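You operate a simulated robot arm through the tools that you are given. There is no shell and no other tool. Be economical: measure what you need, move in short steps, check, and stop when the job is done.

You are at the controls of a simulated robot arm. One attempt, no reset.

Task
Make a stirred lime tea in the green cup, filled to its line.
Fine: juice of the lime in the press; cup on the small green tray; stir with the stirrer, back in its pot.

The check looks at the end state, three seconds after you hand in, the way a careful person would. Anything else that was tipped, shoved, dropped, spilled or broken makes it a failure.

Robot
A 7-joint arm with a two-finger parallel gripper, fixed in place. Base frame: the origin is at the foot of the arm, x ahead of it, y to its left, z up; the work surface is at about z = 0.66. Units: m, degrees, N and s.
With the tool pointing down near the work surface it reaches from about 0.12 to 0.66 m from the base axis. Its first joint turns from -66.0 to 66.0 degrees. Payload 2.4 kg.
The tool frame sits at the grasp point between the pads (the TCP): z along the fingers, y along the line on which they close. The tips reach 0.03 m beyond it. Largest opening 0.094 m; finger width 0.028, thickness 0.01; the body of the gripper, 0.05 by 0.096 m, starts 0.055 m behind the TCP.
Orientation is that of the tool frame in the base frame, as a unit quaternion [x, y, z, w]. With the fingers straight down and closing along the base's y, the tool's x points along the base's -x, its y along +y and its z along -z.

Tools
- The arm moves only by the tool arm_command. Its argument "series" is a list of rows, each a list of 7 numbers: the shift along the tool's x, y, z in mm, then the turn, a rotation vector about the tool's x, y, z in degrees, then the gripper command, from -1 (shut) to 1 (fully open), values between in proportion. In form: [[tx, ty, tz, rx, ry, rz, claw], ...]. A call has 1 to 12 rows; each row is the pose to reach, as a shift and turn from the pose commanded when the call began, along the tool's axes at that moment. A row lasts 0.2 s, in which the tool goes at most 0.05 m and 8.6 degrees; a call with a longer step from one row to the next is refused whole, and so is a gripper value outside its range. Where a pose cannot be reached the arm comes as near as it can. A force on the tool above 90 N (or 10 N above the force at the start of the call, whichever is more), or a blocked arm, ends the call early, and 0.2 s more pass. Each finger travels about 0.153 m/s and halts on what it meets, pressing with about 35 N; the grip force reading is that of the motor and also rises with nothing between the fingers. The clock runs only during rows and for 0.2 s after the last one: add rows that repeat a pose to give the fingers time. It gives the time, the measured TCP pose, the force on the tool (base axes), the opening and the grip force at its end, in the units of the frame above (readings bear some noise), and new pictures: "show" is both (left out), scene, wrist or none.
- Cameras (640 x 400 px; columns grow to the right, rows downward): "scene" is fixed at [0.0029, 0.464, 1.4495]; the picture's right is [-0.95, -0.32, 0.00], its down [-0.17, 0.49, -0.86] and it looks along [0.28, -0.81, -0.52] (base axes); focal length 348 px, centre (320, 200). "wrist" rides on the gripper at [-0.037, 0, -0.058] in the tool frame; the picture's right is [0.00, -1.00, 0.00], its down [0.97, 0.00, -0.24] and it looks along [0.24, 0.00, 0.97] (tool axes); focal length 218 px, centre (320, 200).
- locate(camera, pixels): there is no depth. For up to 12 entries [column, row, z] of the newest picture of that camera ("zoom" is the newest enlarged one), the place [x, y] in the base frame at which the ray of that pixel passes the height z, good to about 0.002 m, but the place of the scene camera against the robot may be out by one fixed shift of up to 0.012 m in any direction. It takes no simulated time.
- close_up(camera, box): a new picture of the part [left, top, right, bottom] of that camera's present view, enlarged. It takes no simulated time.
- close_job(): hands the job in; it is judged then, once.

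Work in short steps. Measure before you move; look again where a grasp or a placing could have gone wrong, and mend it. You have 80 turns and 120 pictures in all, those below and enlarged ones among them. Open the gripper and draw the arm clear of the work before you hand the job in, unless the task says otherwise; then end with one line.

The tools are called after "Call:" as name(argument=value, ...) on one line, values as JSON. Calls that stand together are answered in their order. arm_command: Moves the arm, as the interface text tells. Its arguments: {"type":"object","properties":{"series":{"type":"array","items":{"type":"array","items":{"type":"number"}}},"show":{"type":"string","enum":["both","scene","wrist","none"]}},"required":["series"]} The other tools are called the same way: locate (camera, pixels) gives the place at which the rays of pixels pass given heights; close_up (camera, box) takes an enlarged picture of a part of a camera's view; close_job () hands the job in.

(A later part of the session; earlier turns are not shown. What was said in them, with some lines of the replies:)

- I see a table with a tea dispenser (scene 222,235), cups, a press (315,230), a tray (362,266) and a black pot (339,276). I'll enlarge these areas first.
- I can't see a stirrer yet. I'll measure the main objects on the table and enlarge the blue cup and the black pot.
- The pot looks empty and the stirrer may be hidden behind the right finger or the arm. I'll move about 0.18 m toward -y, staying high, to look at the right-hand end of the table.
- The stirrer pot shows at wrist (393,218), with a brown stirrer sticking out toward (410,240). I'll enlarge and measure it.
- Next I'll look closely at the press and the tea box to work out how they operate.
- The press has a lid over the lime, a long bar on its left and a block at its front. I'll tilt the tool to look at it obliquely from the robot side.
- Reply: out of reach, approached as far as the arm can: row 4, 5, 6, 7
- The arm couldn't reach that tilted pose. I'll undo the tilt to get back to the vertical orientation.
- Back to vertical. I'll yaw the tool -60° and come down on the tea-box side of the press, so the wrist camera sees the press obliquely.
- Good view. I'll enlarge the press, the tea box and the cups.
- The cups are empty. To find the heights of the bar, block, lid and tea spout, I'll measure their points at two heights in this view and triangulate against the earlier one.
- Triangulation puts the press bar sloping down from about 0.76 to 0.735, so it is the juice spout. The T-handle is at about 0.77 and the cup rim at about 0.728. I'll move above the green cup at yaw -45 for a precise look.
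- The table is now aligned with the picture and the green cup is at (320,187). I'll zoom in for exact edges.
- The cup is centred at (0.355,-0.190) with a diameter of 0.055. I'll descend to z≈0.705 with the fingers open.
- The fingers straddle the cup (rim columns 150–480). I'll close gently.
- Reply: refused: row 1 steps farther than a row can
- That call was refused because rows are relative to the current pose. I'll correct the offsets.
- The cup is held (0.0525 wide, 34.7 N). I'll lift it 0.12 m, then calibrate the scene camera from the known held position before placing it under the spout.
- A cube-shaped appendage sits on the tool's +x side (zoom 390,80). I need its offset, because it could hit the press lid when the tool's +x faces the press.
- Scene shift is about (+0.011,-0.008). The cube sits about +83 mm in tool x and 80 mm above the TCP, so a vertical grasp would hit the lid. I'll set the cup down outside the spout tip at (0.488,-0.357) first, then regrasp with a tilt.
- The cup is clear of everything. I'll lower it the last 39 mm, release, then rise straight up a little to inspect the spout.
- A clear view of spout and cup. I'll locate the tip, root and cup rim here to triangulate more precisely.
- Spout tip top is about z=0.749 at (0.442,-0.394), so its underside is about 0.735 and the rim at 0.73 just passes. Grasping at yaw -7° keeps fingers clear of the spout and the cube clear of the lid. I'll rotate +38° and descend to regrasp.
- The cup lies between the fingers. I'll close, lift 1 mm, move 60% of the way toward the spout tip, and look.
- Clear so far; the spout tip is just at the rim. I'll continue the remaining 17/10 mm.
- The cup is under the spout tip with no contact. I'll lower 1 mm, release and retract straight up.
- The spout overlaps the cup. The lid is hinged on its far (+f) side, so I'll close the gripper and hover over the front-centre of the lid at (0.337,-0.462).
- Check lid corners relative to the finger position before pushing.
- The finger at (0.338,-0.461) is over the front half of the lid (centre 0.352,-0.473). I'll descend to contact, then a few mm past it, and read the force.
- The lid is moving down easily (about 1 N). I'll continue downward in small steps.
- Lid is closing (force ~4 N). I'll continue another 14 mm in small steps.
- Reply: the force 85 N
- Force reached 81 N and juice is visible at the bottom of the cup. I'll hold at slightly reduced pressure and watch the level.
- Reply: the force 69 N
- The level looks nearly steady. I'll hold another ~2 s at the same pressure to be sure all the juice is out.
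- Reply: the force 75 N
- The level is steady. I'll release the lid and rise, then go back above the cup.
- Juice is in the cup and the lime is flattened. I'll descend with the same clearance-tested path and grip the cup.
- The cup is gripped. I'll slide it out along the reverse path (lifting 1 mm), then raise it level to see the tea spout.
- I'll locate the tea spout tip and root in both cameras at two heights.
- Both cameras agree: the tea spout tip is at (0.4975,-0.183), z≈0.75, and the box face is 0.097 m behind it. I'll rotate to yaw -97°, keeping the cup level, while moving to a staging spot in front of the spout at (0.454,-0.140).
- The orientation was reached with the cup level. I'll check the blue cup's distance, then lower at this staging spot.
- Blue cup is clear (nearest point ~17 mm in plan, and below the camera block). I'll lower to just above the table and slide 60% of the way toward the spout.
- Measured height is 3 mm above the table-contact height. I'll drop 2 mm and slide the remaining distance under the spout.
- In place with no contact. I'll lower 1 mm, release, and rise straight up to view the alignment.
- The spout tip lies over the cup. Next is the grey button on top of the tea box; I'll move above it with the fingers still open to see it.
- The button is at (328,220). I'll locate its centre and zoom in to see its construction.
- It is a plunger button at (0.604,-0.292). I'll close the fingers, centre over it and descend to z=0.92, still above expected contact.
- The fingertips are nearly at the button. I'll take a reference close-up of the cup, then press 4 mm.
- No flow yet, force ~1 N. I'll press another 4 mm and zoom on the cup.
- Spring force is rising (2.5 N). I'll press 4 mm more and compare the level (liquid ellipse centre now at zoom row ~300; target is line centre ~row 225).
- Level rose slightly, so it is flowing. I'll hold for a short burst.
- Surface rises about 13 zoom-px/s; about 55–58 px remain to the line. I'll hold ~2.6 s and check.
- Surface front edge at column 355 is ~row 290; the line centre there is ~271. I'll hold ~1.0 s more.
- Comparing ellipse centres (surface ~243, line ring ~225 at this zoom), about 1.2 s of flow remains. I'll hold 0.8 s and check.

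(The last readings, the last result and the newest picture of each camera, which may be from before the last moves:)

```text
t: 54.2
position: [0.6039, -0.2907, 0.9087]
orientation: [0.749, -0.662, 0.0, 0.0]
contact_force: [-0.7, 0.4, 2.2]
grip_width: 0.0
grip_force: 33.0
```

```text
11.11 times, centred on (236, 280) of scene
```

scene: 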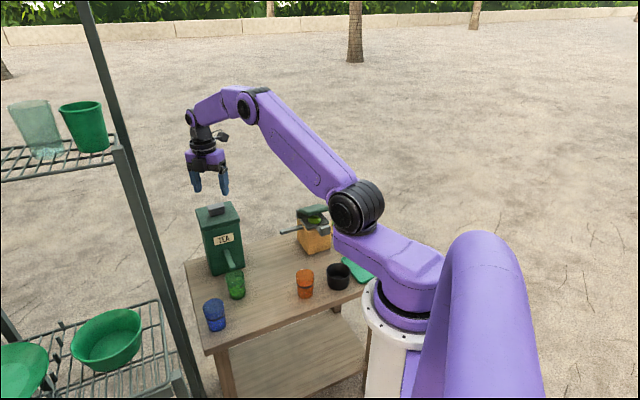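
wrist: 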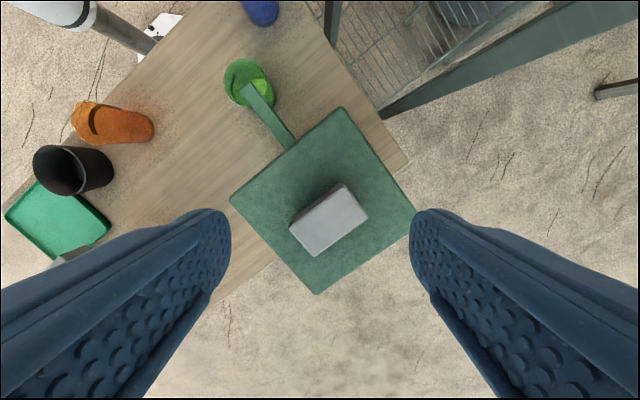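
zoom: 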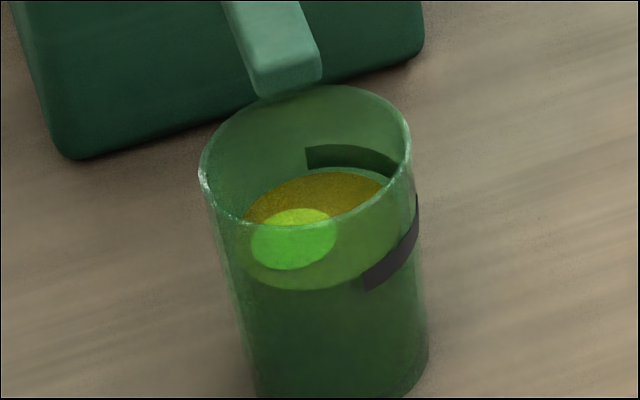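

Centre is now ~231 versus the line's ~225; about 0.3 s more. I'll hold one row, then lift off the button.

Call:
arm_command(series=[[0, 0, 0, 0, 0, 0, -1], [0, 0, -20, 0, 0, 0, -1], [0, 0, -50, 0, 0, 0, -1], [0, 0, -50, 0, 0, 0, -1]], show="none")

Call:
close_up(camera="scene", box=[220, 262, 252, 298])

```text
t: 55.2
position: [0.6041, -0.2914, 0.9579]
orientation: [0.75, -0.662, 0.0, 0.001]
contact_force: [0.0, -0.6, 0.5]
grip_width: 0.0
grip_force: 32.9
```

```text
11.11 times, centred on (236, 280) of scene
```

zoom: 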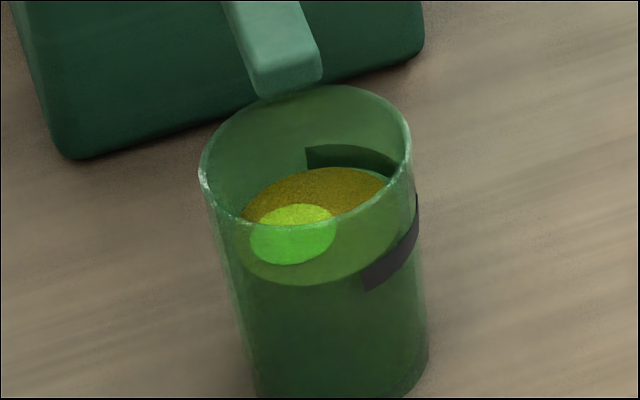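

Surface now sits at the line (ellipse 167–284, centre ~225). I'll go back above the cup and open the fingers.

Call:
arm_command(series=[[-30, 24, -10, 0, 0, 0, -0.5], [-62, 48, -10, 0, 0, 0, 0], [-95, 74, -10, 0, 0, 0, 0.6], [-127, 99, -10, 0, 0, 0, 0.6], [-127, 99, 20, 0, 0, 0, 0.6], [-127, 99, 60, 0, 0, 0, 0.6], [-127, 99, 60, 0, 0, 0, 0.6]], show="wrist")

Call:
close_up(camera="wrist", box=[270, 140, 370, 240])

```text
t: 56.8
position: [0.4899, -0.177, 0.8967]
orientation: [0.749, -0.663, 0.002, 0.001]
contact_force: [-0.5, -0.3, 0.4]
grip_width: 0.0753
grip_force: 0.0
```

wrist: 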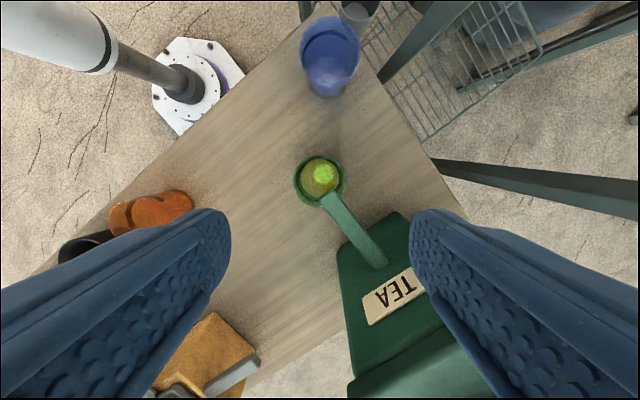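

```text
4.00 times, centred on (320, 190) of wrist
```

zoom: 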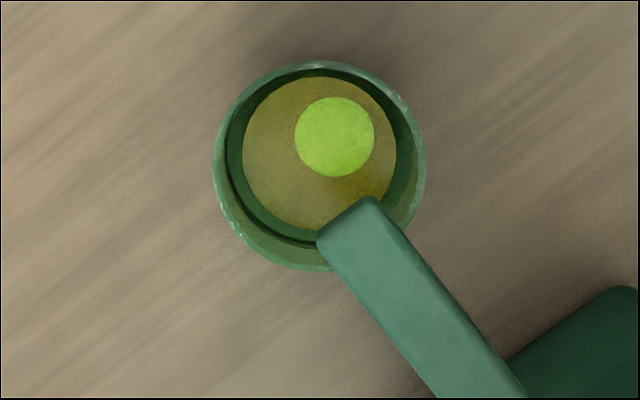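

The tea with an unstirred lime patch is visible. I'll descend and grip the cup.

Call:
arm_command(series=[[0, 0, 45, 0, 0, 0, 0.6], [0, 0, 90, 0, 0, 0, 0.6], [0, 0, 135, 0, 0, 0, 0.6], [0, 0, 170, 0, 0, 0, 0.6], [0, 0, 186, 0, 0, 0, 0.6], [0, 0, 186, 0, 0, 0, 0.6], [0, 0, 186, 0, 0, 0, 0.2], [0, 0, 186, 0, 0, 0, 0.0], [0, 0, 186, 0, 0, 0, -0.1], [0, 0, 186, 0, 0, 0, -0.1]], show="wrist")

```text
t: 59.0
position: [0.4892, -0.1773, 0.7126]
orientation: [0.749, -0.663, 0.001, 0.0]
contact_force: [-0.4, 0.0, 1.1]
grip_width: 0.0537
grip_force: 34.8
```

wrist: 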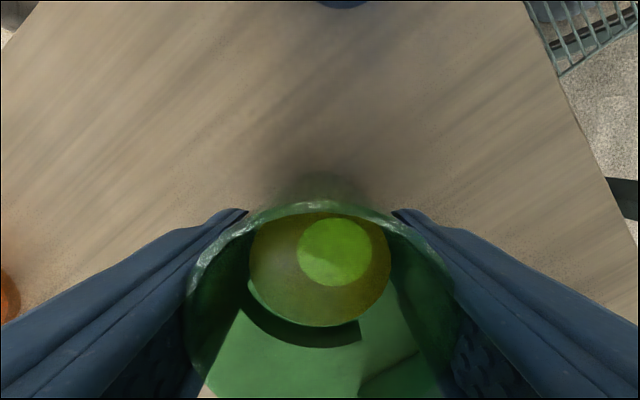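

Gripped. I'll slide out along the reverse path gently, then raise the cup straight up.

Call:
arm_command(series=[[0, 0, -1, 0, 0, 0, -0.1], [-10, 8, -1, 0, 0, 0, -0.1], [-20, 16, -1, 0, 0, 0, -0.1], [-31, 24, -1, 0, 0, 0, -0.1], [-41, 32, -2, 0, 0, 0, -0.1], [-41, 36, -20, 0, 0, 0, -0.1], [-41, 40, -45, 0, 0, 0, -0.1], [-41, 44, -75, 0, 0, 0, -0.1], [-41, 48, -105, 0, 0, 0, -0.1], [-41, 50, -130, 0, 0, 0, -0.1], [-41, 50, -145, 0, 0, 0, -0.1], [-41, 50, -145, 0, 0, 0, -0.1]], show="scene")

Call:
close_up(camera="scene", box=[190, 200, 290, 300])

```text
t: 61.6
position: [0.4356, -0.1433, 0.8572]
orientation: [0.749, -0.663, 0.0, 0.001]
contact_force: [-0.8, 0.3, 0.2]
grip_width: 0.0533
grip_force: 35.3
```

scene: 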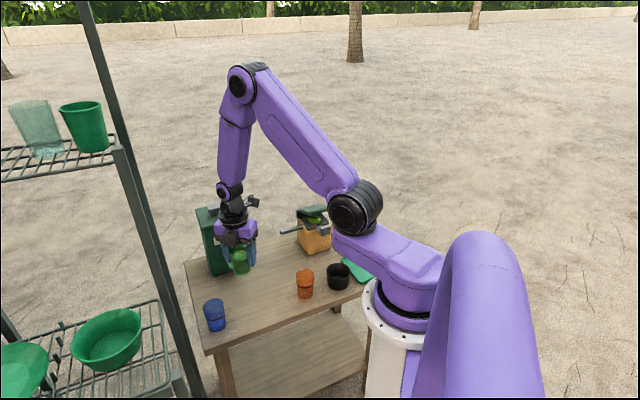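

```text
4.00 times, centred on (240, 250) of scene
```

zoom: 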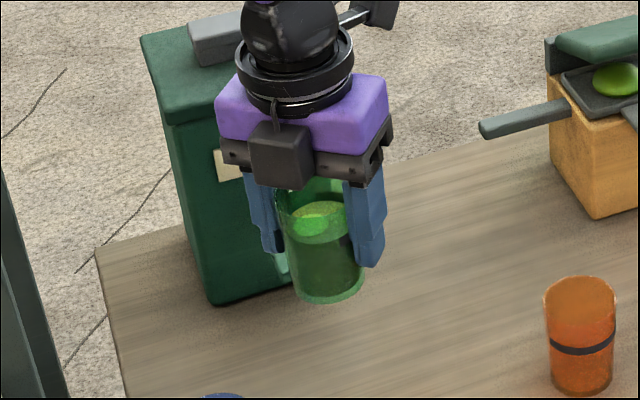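

Cup is level. I'll carry it at z≈0.857 (above every obstacle) to over the tray, turning back to yaw 0 on the way.

Call:
arm_command(series=[[12, 15, 0, 0, 0, 5, -0.1], [32, 39, 0, 0, 0, 13, -0.1], [54, 66, 0, 0, 0, 21.5, -0.1], [76, 93, 0, 0, 0, 30, -0.1], [98, 120, 0, 0, 0, 38.5, -0.1], [120, 147, 0, 0, 0, 47, -0.1], [142, 174, 0, 0, 0, 55.5, -0.1], [164, 201, 0, 0, 0, 64, -0.1], [186, 228, 0, 0, 0, 72.5, -0.1], [207, 254, 0, 0, 0, 81, -0.1], [226, 277, 0, 0, 0, 89, -0.1], [238, 292, 0, 0, 0, 97, -0.1]], show="wrist")

```text
t: 64.2
position: [0.1735, -0.4148, 0.8576]
orientation: [0.002, 1.0, -0.001, 0.001]
contact_force: [0.3, 0.8, -0.1]
grip_width: 0.0537
grip_force: 35.4
```

wrist: 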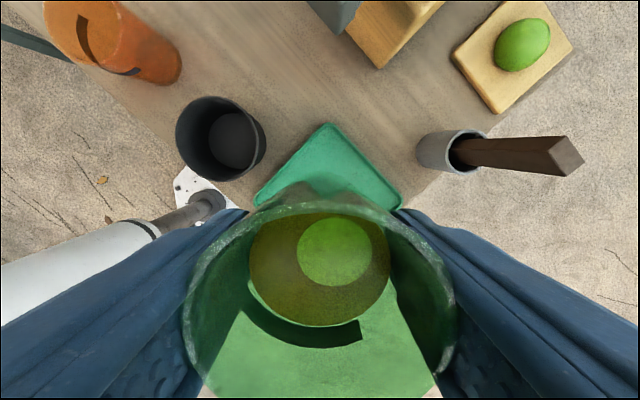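

Reached, above the tray. I'll locate the tray corners, the stirrer pot, the black pot and the stirrer from this picture.

Call:
locate(camera="wrist", pixels=[[327, 124, 0.667], [403, 208, 0.667], [255, 205, 0.667], [466, 150, 0.72], [438, 152, 0.66], [567, 157, 0.8], [567, 157, 0.82], [567, 157, 0.84], [478, 153, 0.72], [223, 140, 0.71]])

```text
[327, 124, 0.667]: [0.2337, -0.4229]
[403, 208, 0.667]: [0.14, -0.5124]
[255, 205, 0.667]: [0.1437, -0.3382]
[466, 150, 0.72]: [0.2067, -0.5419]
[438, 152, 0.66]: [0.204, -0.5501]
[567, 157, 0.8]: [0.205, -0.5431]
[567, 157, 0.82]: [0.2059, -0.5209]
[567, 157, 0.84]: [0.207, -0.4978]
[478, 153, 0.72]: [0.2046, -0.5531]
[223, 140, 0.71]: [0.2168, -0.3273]
```

Tray centre ≈(0.142,-0.425). I'll shift to (0.167,-0.418) and lower to about 3 mm above the tray.

Call:
arm_command(series=[[3, -1, 15, 0, 0, 0, -0.1], [6.5, -3, 40, 0, 0, 0, -0.1], [6.5, -3, 70, 0, 0, 0, -0.1], [6.5, -3, 100, 0, 0, 0, -0.1], [6.5, -3, 125, 0, 0, 0, -0.1], [6.5, -3, 136, 0, 0, 0, -0.1], [6.5, -3, 136, 0, 0, 0, -0.1]], show="none")

```text
t: 65.8
position: [0.1672, -0.4183, 0.7217]
orientation: [0.0, 1.0, -0.002, 0.001]
contact_force: [0.2, 0.1, -0.3]
grip_width: 0.0536
grip_force: 34.8
```

No contact yet. I'll lower in 1.5 mm steps and read the force.

Call:
arm_command(series=[[0, 0, 1.5, 0, 0, 0, -0.1], [0, 0, 3, 0, 0, 0, -0.1], [0, 0, 3, 0, 0, 0, -0.1]], show="none")

```text
t: 66.6
position: [0.1672, -0.4172, 0.7189]
orientation: [0.0, 1.0, -0.002, 0.0]
contact_force: [0.7, 0.1, -0.5]
grip_width: 0.0534
grip_force: 34.7
```

Call:
arm_command(series=[[0, 0, 1, 0, 0, 0, -0.1], [0, 0, 2, 0, 0, 0, -0.1], [0, 0, 2, 0, 0, 0, -0.1]], show="scene")

```text
t: 67.4
position: [0.1685, -0.4167, 0.7172]
orientation: [-0.001, 1.0, -0.001, 0.0]
contact_force: [-1.5, 2.8, 20.8]
grip_width: 0.0534
grip_force: 35.0
```

scene: 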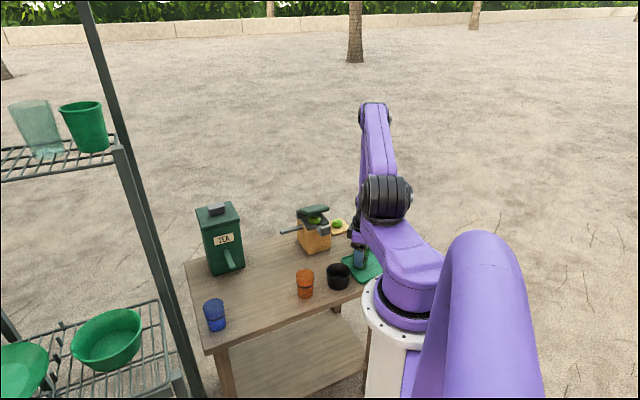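

Contact with the tray (21 N). I'll back off 1 mm, release, and rise well above the stirrer top.

Call:
arm_command(series=[[0, 0, -1, 0, 0, 0, -0.1], [0, 0, -1, 0, 0, 0, 0.2], [0, 0, -1, 0, 0, 0, 0.6], [0, 0, -1, 0, 0, 0, 0.6], [0, 0, -40, 0, 0, 0, 0.6], [0, 0, -85, 0, 0, 0, 0.6], [0, 0, -130, 0, 0, 0, 0.6], [0, 0, -170, 0, 0, 0, 0.6], [0, 0, -210, 0, 0, 0, 0.6], [0, 0, -230, 0, 0, 0, 0.6], [0, 0, -230, 0, 0, 0, 0.6]], show="wrist")

```text
t: 69.8
position: [0.1679, -0.4176, 0.947]
orientation: [0.0, 1.0, -0.001, -0.001]
contact_force: [0.4, 0.1, 1.2]
grip_width: 0.0749
grip_force: 0.1
```

wrist: 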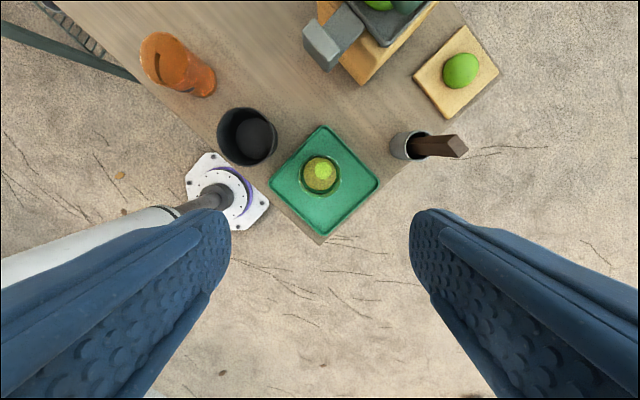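

The cup is well inside the tray at (320,177). I'll triangulate the stirrer top and the pot rim against the previous picture.

Call:
locate(camera="wrist", pixels=[[456, 146, 0.8], [456, 146, 0.78], [456, 146, 0.82], [416, 146, 0.72], [404, 147, 0.66], [422, 146, 0.72], [320, 177, 0.735], [363, 45, 0.77]])

Call:
close_up(camera="wrist", box=[380, 115, 480, 180])

```text
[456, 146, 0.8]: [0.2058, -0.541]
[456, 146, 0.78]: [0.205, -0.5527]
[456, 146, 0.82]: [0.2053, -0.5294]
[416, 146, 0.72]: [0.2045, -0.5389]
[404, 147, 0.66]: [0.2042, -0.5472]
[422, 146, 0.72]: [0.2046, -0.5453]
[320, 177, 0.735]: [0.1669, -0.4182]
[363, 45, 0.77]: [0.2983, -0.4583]
```

```text
6.15 times, centred on (430, 148) of wrist
```

zoom: 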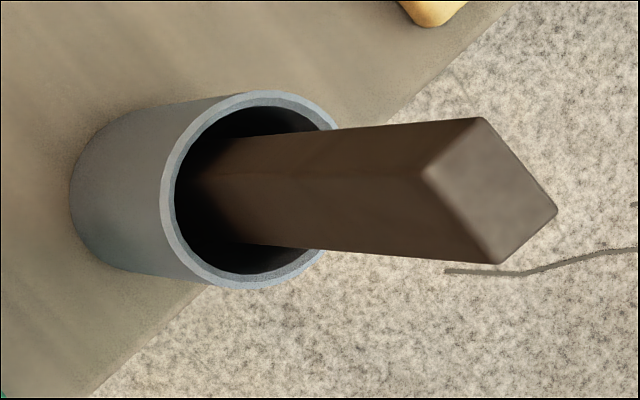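

The stirrer is a ~17×11 mm upright bar, with its top at (0.2055,-0.542,0.80) and its thin side along the table's cross direction. I'll move above it at yaw -45 with the fingers straddling the thin side.

Call:
arm_command(series=[[-6, -20, 0, 0, 0, -7.5, 0.5], [-12, -40, 0, 0, 0, -15, 0.4], [-18, -60, 0, 0, 0, -22.5, 0.3], [-25, -82, 0, 0, 0, -30, 0.2], [-31, -104, 0, 0, 0, -37.5, 0.2], [-37.6, -124.4, 0, 0, 0, -45, 0.2], [-37.6, -124.4, 60, 0, 0, -45, 0.2]], show="none")

```text
refused: row 7 steps farther than a row can; nothing moved
```

The last step was too long; I'll split it.

Call:
arm_command(series=[[-6, -20, 0, 0, 0, -7.5, 0.5], [-12, -40, 0, 0, 0, -15, 0.4], [-18, -60, 0, 0, 0, -22.5, 0.3], [-25, -82, 0, 0, 0, -30, 0.2], [-31, -104, 0, 0, 0, -37.5, 0.2], [-37.6, -124.4, 0, 0, 0, -45, 0.2], [-37.6, -124.4, 30, 0, 0, -45, 0.2], [-37.6, -124.4, 60, 0, 0, -45, 0.2], [-37.6, -124.4, 60, 0, 0, -45, 0.2]], show="wrist")

```text
t: 71.8
position: [0.2055, -0.5418, 0.8864]
orientation: [-0.383, 0.924, -0.001, -0.001]
contact_force: [-0.3, 0.1, 1.0]
grip_width: 0.0563
grip_force: 0.1
```

wrist: 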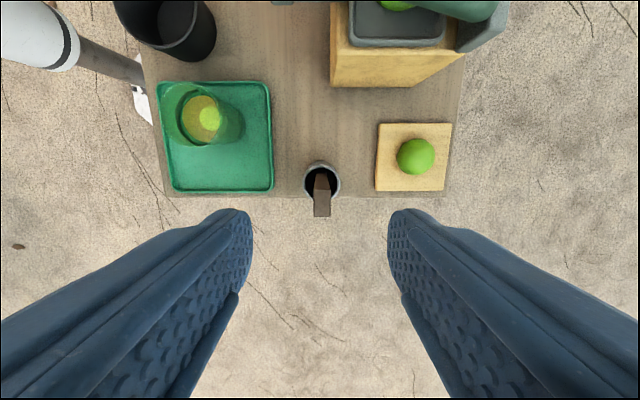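

The stirrer top at (322,203) is exactly on the tool axis. I'll descend to z≈0.765 and close on it.

Call:
arm_command(series=[[0, 0, 40, 0, 0, 0, 0.2], [0, 0, 80, 0, 0, 0, 0.2], [0, 0, 110, 0, 0, 0, 0.2], [0, 0, 121, 0, 0, 0, 0.2], [0, 0, 121, 0, 0, 0, -0.2], [0, 0, 121, 0, 0, 0, -0.6], [0, 0, 121, 0, 0, 0, -0.9], [0, 0, 121, 0, 0, 0, -0.9]], show="none")

```text
t: 73.6
position: [0.2054, -0.5426, 0.7654]
orientation: [-0.383, 0.924, -0.001, 0.0]
contact_force: [0.0, -1.0, 0.1]
grip_width: 0.0147
grip_force: 35.2
```

Gripped (0.0147 m wide). I'll lift straight up 105 mm and look.

Call:
arm_command(series=[[0, 0, -20, 0, 0, 0, -0.9], [0, 0, -50, 0, 0, 0, -0.9], [0, 0, -80, 0, 0, 0, -0.9], [0, 0, -105, 0, 0, 0, -0.9], [0, 0, -105, 0, 0, 0, -0.9]], show="wrist")

```text
t: 74.8
position: [0.2058, -0.5422, 0.8709]
orientation: [-0.383, 0.924, -0.001, 0.0]
contact_force: [0.7, 0.1, -0.4]
grip_width: 0.0143
grip_force: 35.3
```

wrist: 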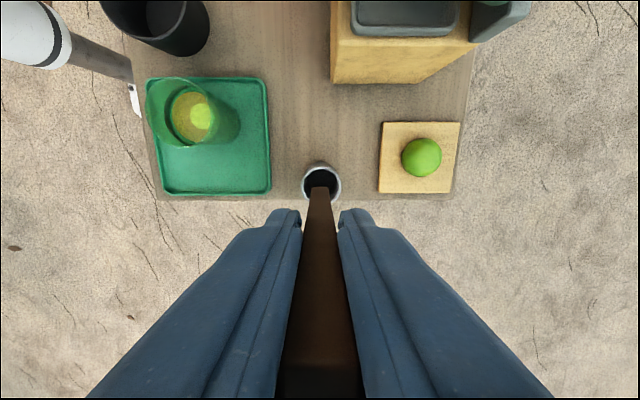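

The stirrer tip is ~0.10 m below the TCP and the pot stayed upright. I'll move over the cup at (0.167,-0.418) at the same height and check alignment.

Call:
arm_command(series=[[-12, 23, 0, 0, 0, 0, -0.9], [-27, 52, 0, 0, 0, 0, -0.9], [-42, 80, 0, 0, 0, 0, -0.9], [-54, 104, 0, 0, 0, 0, -0.9], [-60, 115, 0, 0, 0, 0, -0.9], [-60, 115, 0, 0, 0, 0, -0.9]], show="wrist")

```text
t: 76.2
position: [0.167, -0.4179, 0.8709]
orientation: [-0.383, 0.924, -0.001, 0.0]
contact_force: [-0.2, 0.0, -0.4]
grip_width: 0.0147
grip_force: 34.6
```

wrist: 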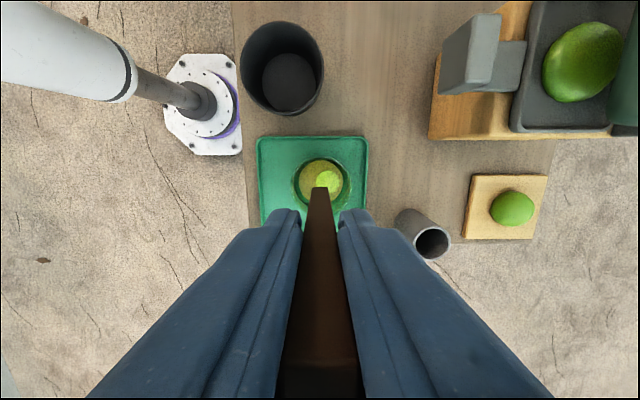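

Aligned with the cup (column 320). I'll lower the stirrer straight into the tea to TCP z≈0.787.

Call:
arm_command(series=[[0, 0, 25, 0, 0, 0, -0.9], [0, 0, 50, 0, 0, 0, -0.9], [0, 0, 70, 0, 0, 0, -0.9], [0, 0, 82, 0, 0, 0, -0.9], [0, 0, 82, 0, 0, 0, -0.9]], show="none")

Call:
close_up(camera="wrist", box=[240, 120, 400, 240])

```text
t: 77.4
position: [0.166, -0.4194, 0.7883]
orientation: [-0.383, 0.924, -0.001, -0.002]
contact_force: [0.4, 0.6, -0.1]
grip_width: 0.0144
grip_force: 35.1
```

```text
3.33 times, centred on (320, 180) of wrist
```

zoom: 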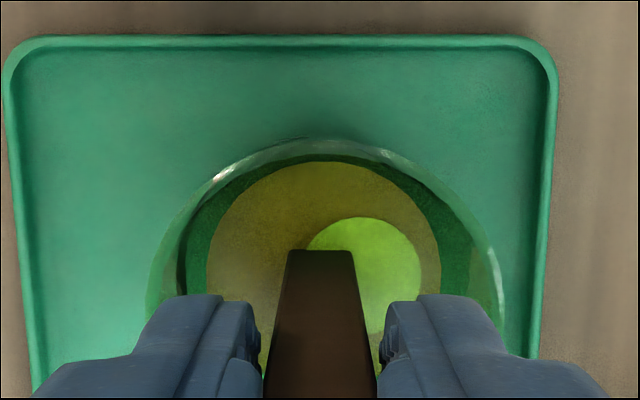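

The stirrer is centred in the cup. I'll lower 7 mm more and stir in a 7 mm circle.

Call:
arm_command(series=[[0, 0, 7, 0, 0, 0, -0.9], [7, 0, 7, 0, 0, 0, -0.9], [5, 5, 7, 0, 0, 0, -0.9], [0, 7, 7, 0, 0, 0, -0.9], [-5, 5, 7, 0, 0, 0, -0.9], [-7, 0, 7, 0, 0, 0, -0.9], [-5, -5, 7, 0, 0, 0, -0.9], [0, -7, 7, 0, 0, 0, -0.9], [5, -5, 7, 0, 0, 0, -0.9], [7, 0, 7, 0, 0, 0, -0.9], [3, 3, 7, 0, 0, 0, -0.9], [0, 0, 7, 0, 0, 0, -0.9]], show="none")

```text
t: 80.0
position: [0.1668, -0.4184, 0.782]
orientation: [-0.382, 0.924, -0.002, 0.0]
contact_force: [0.5, 0.4, -0.2]
grip_width: 0.0145
grip_force: 35.2
```

No contact forces. I'll do more turns of stirring.

Call:
arm_command(series=[[7, 0, 0, 0, 0, 0, -0.9], [0, 7, 0, 0, 0, 0, -0.9], [-7, 0, 0, 0, 0, 0, -0.9], [0, -7, 0, 0, 0, 0, -0.9], [7, 0, 0, 0, 0, 0, -0.9], [0, 7, 0, 0, 0, 0, -0.9], [-7, 0, 0, 0, 0, 0, -0.9], [0, -7, 0, 0, 0, 0, -0.9], [7, 0, 0, 0, 0, 0, -0.9], [0, 7, 0, 0, 0, 0, -0.9], [-7, 0, 0, 0, 0, 0, -0.9], [0, 0, 0, 0, 0, 0, -0.9]], show="none")

Call:
close_up(camera="wrist", box=[240, 120, 400, 240])

```text
t: 82.6
position: [0.1669, -0.4185, 0.7815]
orientation: [-0.383, 0.924, -0.001, -0.001]
contact_force: [-0.4, 0.5, 0.8]
grip_width: 0.0146
grip_force: 35.3
```

```text
3.33 times, centred on (320, 180) of wrist
```

zoom: 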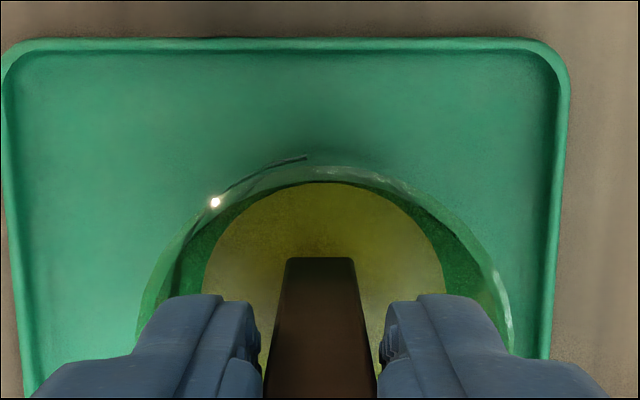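

The lime patch has blended in. I'll do one last turn, then lift straight out of the cup.

Call:
arm_command(series=[[7, 0, 0, 0, 0, 0, -0.9], [0, 7, 0, 0, 0, 0, -0.9], [-7, 0, 0, 0, 0, 0, -0.9], [0, -7, 0, 0, 0, 0, -0.9], [0, 0, 0, 0, 0, 0, -0.9], [0, 0, -10, 0, 0, 0, -0.9], [0, 0, -25, 0, 0, 0, -0.9], [0, 0, -45, 0, 0, 0, -0.9], [0, 0, -65, 0, 0, 0, -0.9], [0, 0, -90, 0, 0, 0, -0.9], [0, 0, -90, 0, 0, 0, -0.9], [0, 0, -90, 0, 0, 0, -0.9]], show="none")

```text
t: 85.2
position: [0.1663, -0.4184, 0.8715]
orientation: [-0.383, 0.924, -0.002, 0.0]
contact_force: [0.1, -0.6, -0.2]
grip_width: 0.0143
grip_force: 35.2
```

I'll go back over the pot with the exact reverse shift and check alignment.

Call:
arm_command(series=[[12, -23, 0, 0, 0, 0, -0.9], [27, -52, 0, 0, 0, 0, -0.9], [42, -80, 0, 0, 0, 0, -0.9], [54, -104, 0, 0, 0, 0, -0.9], [60, -115, 0, 0, 0, 0, -0.9], [60, -115, 0, 0, 0, 0, -0.9]], show="wrist")

```text
t: 86.6
position: [0.2056, -0.542, 0.8721]
orientation: [-0.382, 0.924, -0.001, 0.0]
contact_force: [-0.9, -0.2, -0.3]
grip_width: 0.0144
grip_force: 35.3
```

wrist: 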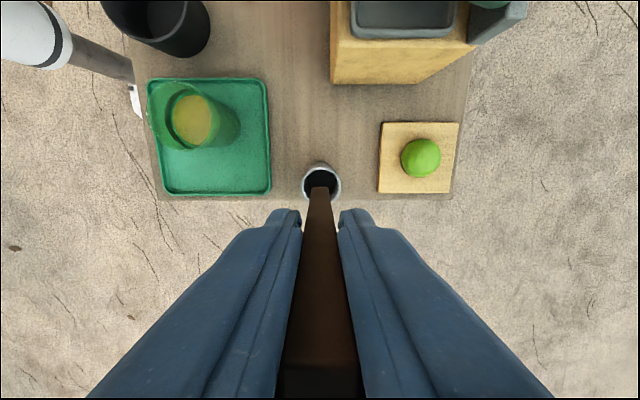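

The view matches the one at pick-up, so the stirrer is over its pot. I'll lower 105 mm, checking the force.

Call:
arm_command(series=[[0, 0, 25, 0, 0, 0, -0.9], [0, 0, 50, 0, 0, 0, -0.9], [0, 0, 75, 0, 0, 0, -0.9], [0, 0, 95, 0, 0, 0, -0.9], [0, 0, 104, 0, 0, 0, -0.9], [0, 0, 104, 0, 0, 0, -0.9]], show="none")

```text
t: 88.0
position: [0.2052, -0.5403, 0.7688]
orientation: [-0.382, 0.924, -0.001, -0.001]
contact_force: [-1.0, -1.3, -0.2]
grip_width: 0.0145
grip_force: 35.3
```

About 2–3 mm above its original height. I'll lower 2 mm, open gently and rise.

Call:
arm_command(series=[[0, 0, 2, 0, 0, 0, -0.9], [0, 0, 2, 0, 0, 0, -0.6], [0, 0, 2, 0, 0, 0, -0.2], [0, 0, 2, 0, 0, 0, 0.2], [0, 0, 2, 0, 0, 0, 0.2], [0, 0, -30, 0, 0, 0, 0.2], [0, 0, -70, 0, 0, 0, 0.2], [0, 0, -115, 0, 0, 0, 0.2], [0, 0, -160, 0, 0, 0, 0.2], [0, 0, -200, 0, 0, 0, 0.2], [0, 0, -200, 0, 0, 0, 0.2]], show="wrist")

```text
t: 90.4
position: [0.2056, -0.5414, 0.9681]
orientation: [-0.382, 0.924, -0.001, 0.0]
contact_force: [0.5, 0.1, 0.3]
grip_width: 0.0562
grip_force: 0.0
```

wrist: 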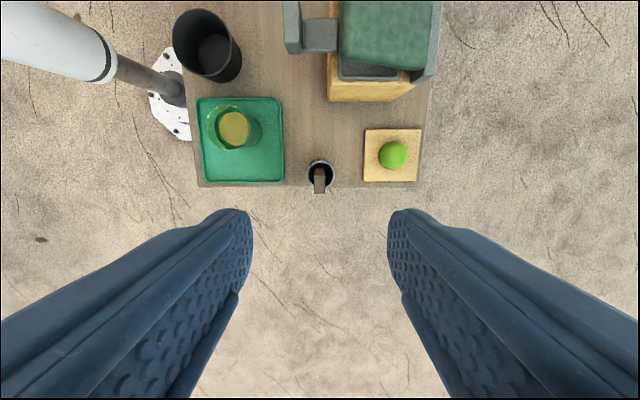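

The stirrer stands in its pot and the cup is on the tray. I'll raise the arm clear and take one last scene view.

Call:
arm_command(series=[[-10, 20, -30, 0, 0, 0, 0.5], [-40, 50, -60, 0, 0, 0, 1], [-70, 80, -90, 0, 0, 0, 1], [-100, 110, -110, 0, 0, 0, 1], [-120, 140, -120, 0, 0, 0, 1], [-120, 140, -120, 0, 0, 0, 1]], show="wrist")

Call:
close_up(camera="scene", box=[190, 190, 400, 330])

```text
refused: row 2 steps farther than a row can; nothing moved
```

```text
2.86 times, centred on (295, 260) of scene
```

zoom: 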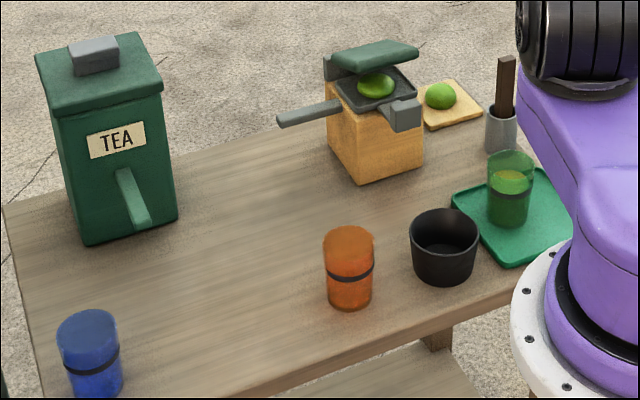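

Everything stands in place. The last move was refused for step size, so I'll redo it with shorter steps and open the gripper fully.

Call:
arm_command(series=[[0, 10, -30, 0, 0, 0, 0.5], [-20, 30, -60, 0, 0, 0, 1], [-45, 55, -80, 0, 0, 0, 1], [-70, 80, -100, 0, 0, 0, 1], [-70, 80, -100, 0, 0, 0, 1]], show="none")

Call:
close_up(camera="scene", box=[340, 230, 390, 280])

```text
t: 91.6
position: [0.1968, -0.4346, 1.0673]
orientation: [-0.382, 0.924, 0.001, -0.001]
contact_force: [0.2, 0.2, 0.5]
grip_width: 0.0941
grip_force: 0.0
```

```text
8.00 times, centred on (365, 255) of scene
5 turns are left
```

zoom: 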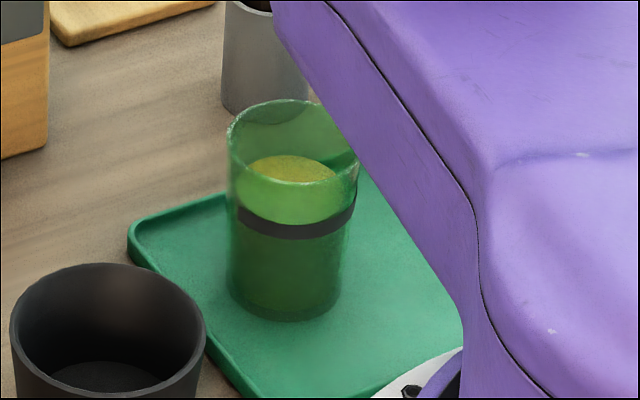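

The liquid meets the line, the cup stands on the tray, the stirrer is back in its pot, and the arm is clear with the gripper open. I'll hand in.

Call:
close_job()

```text
The job is handed in.
```

The lime tea is in the green cup, filled to its line and stirred; the cup is on the small green tray, the stirrer is back in its pot, and nothing was tipped or spilled that I could see.
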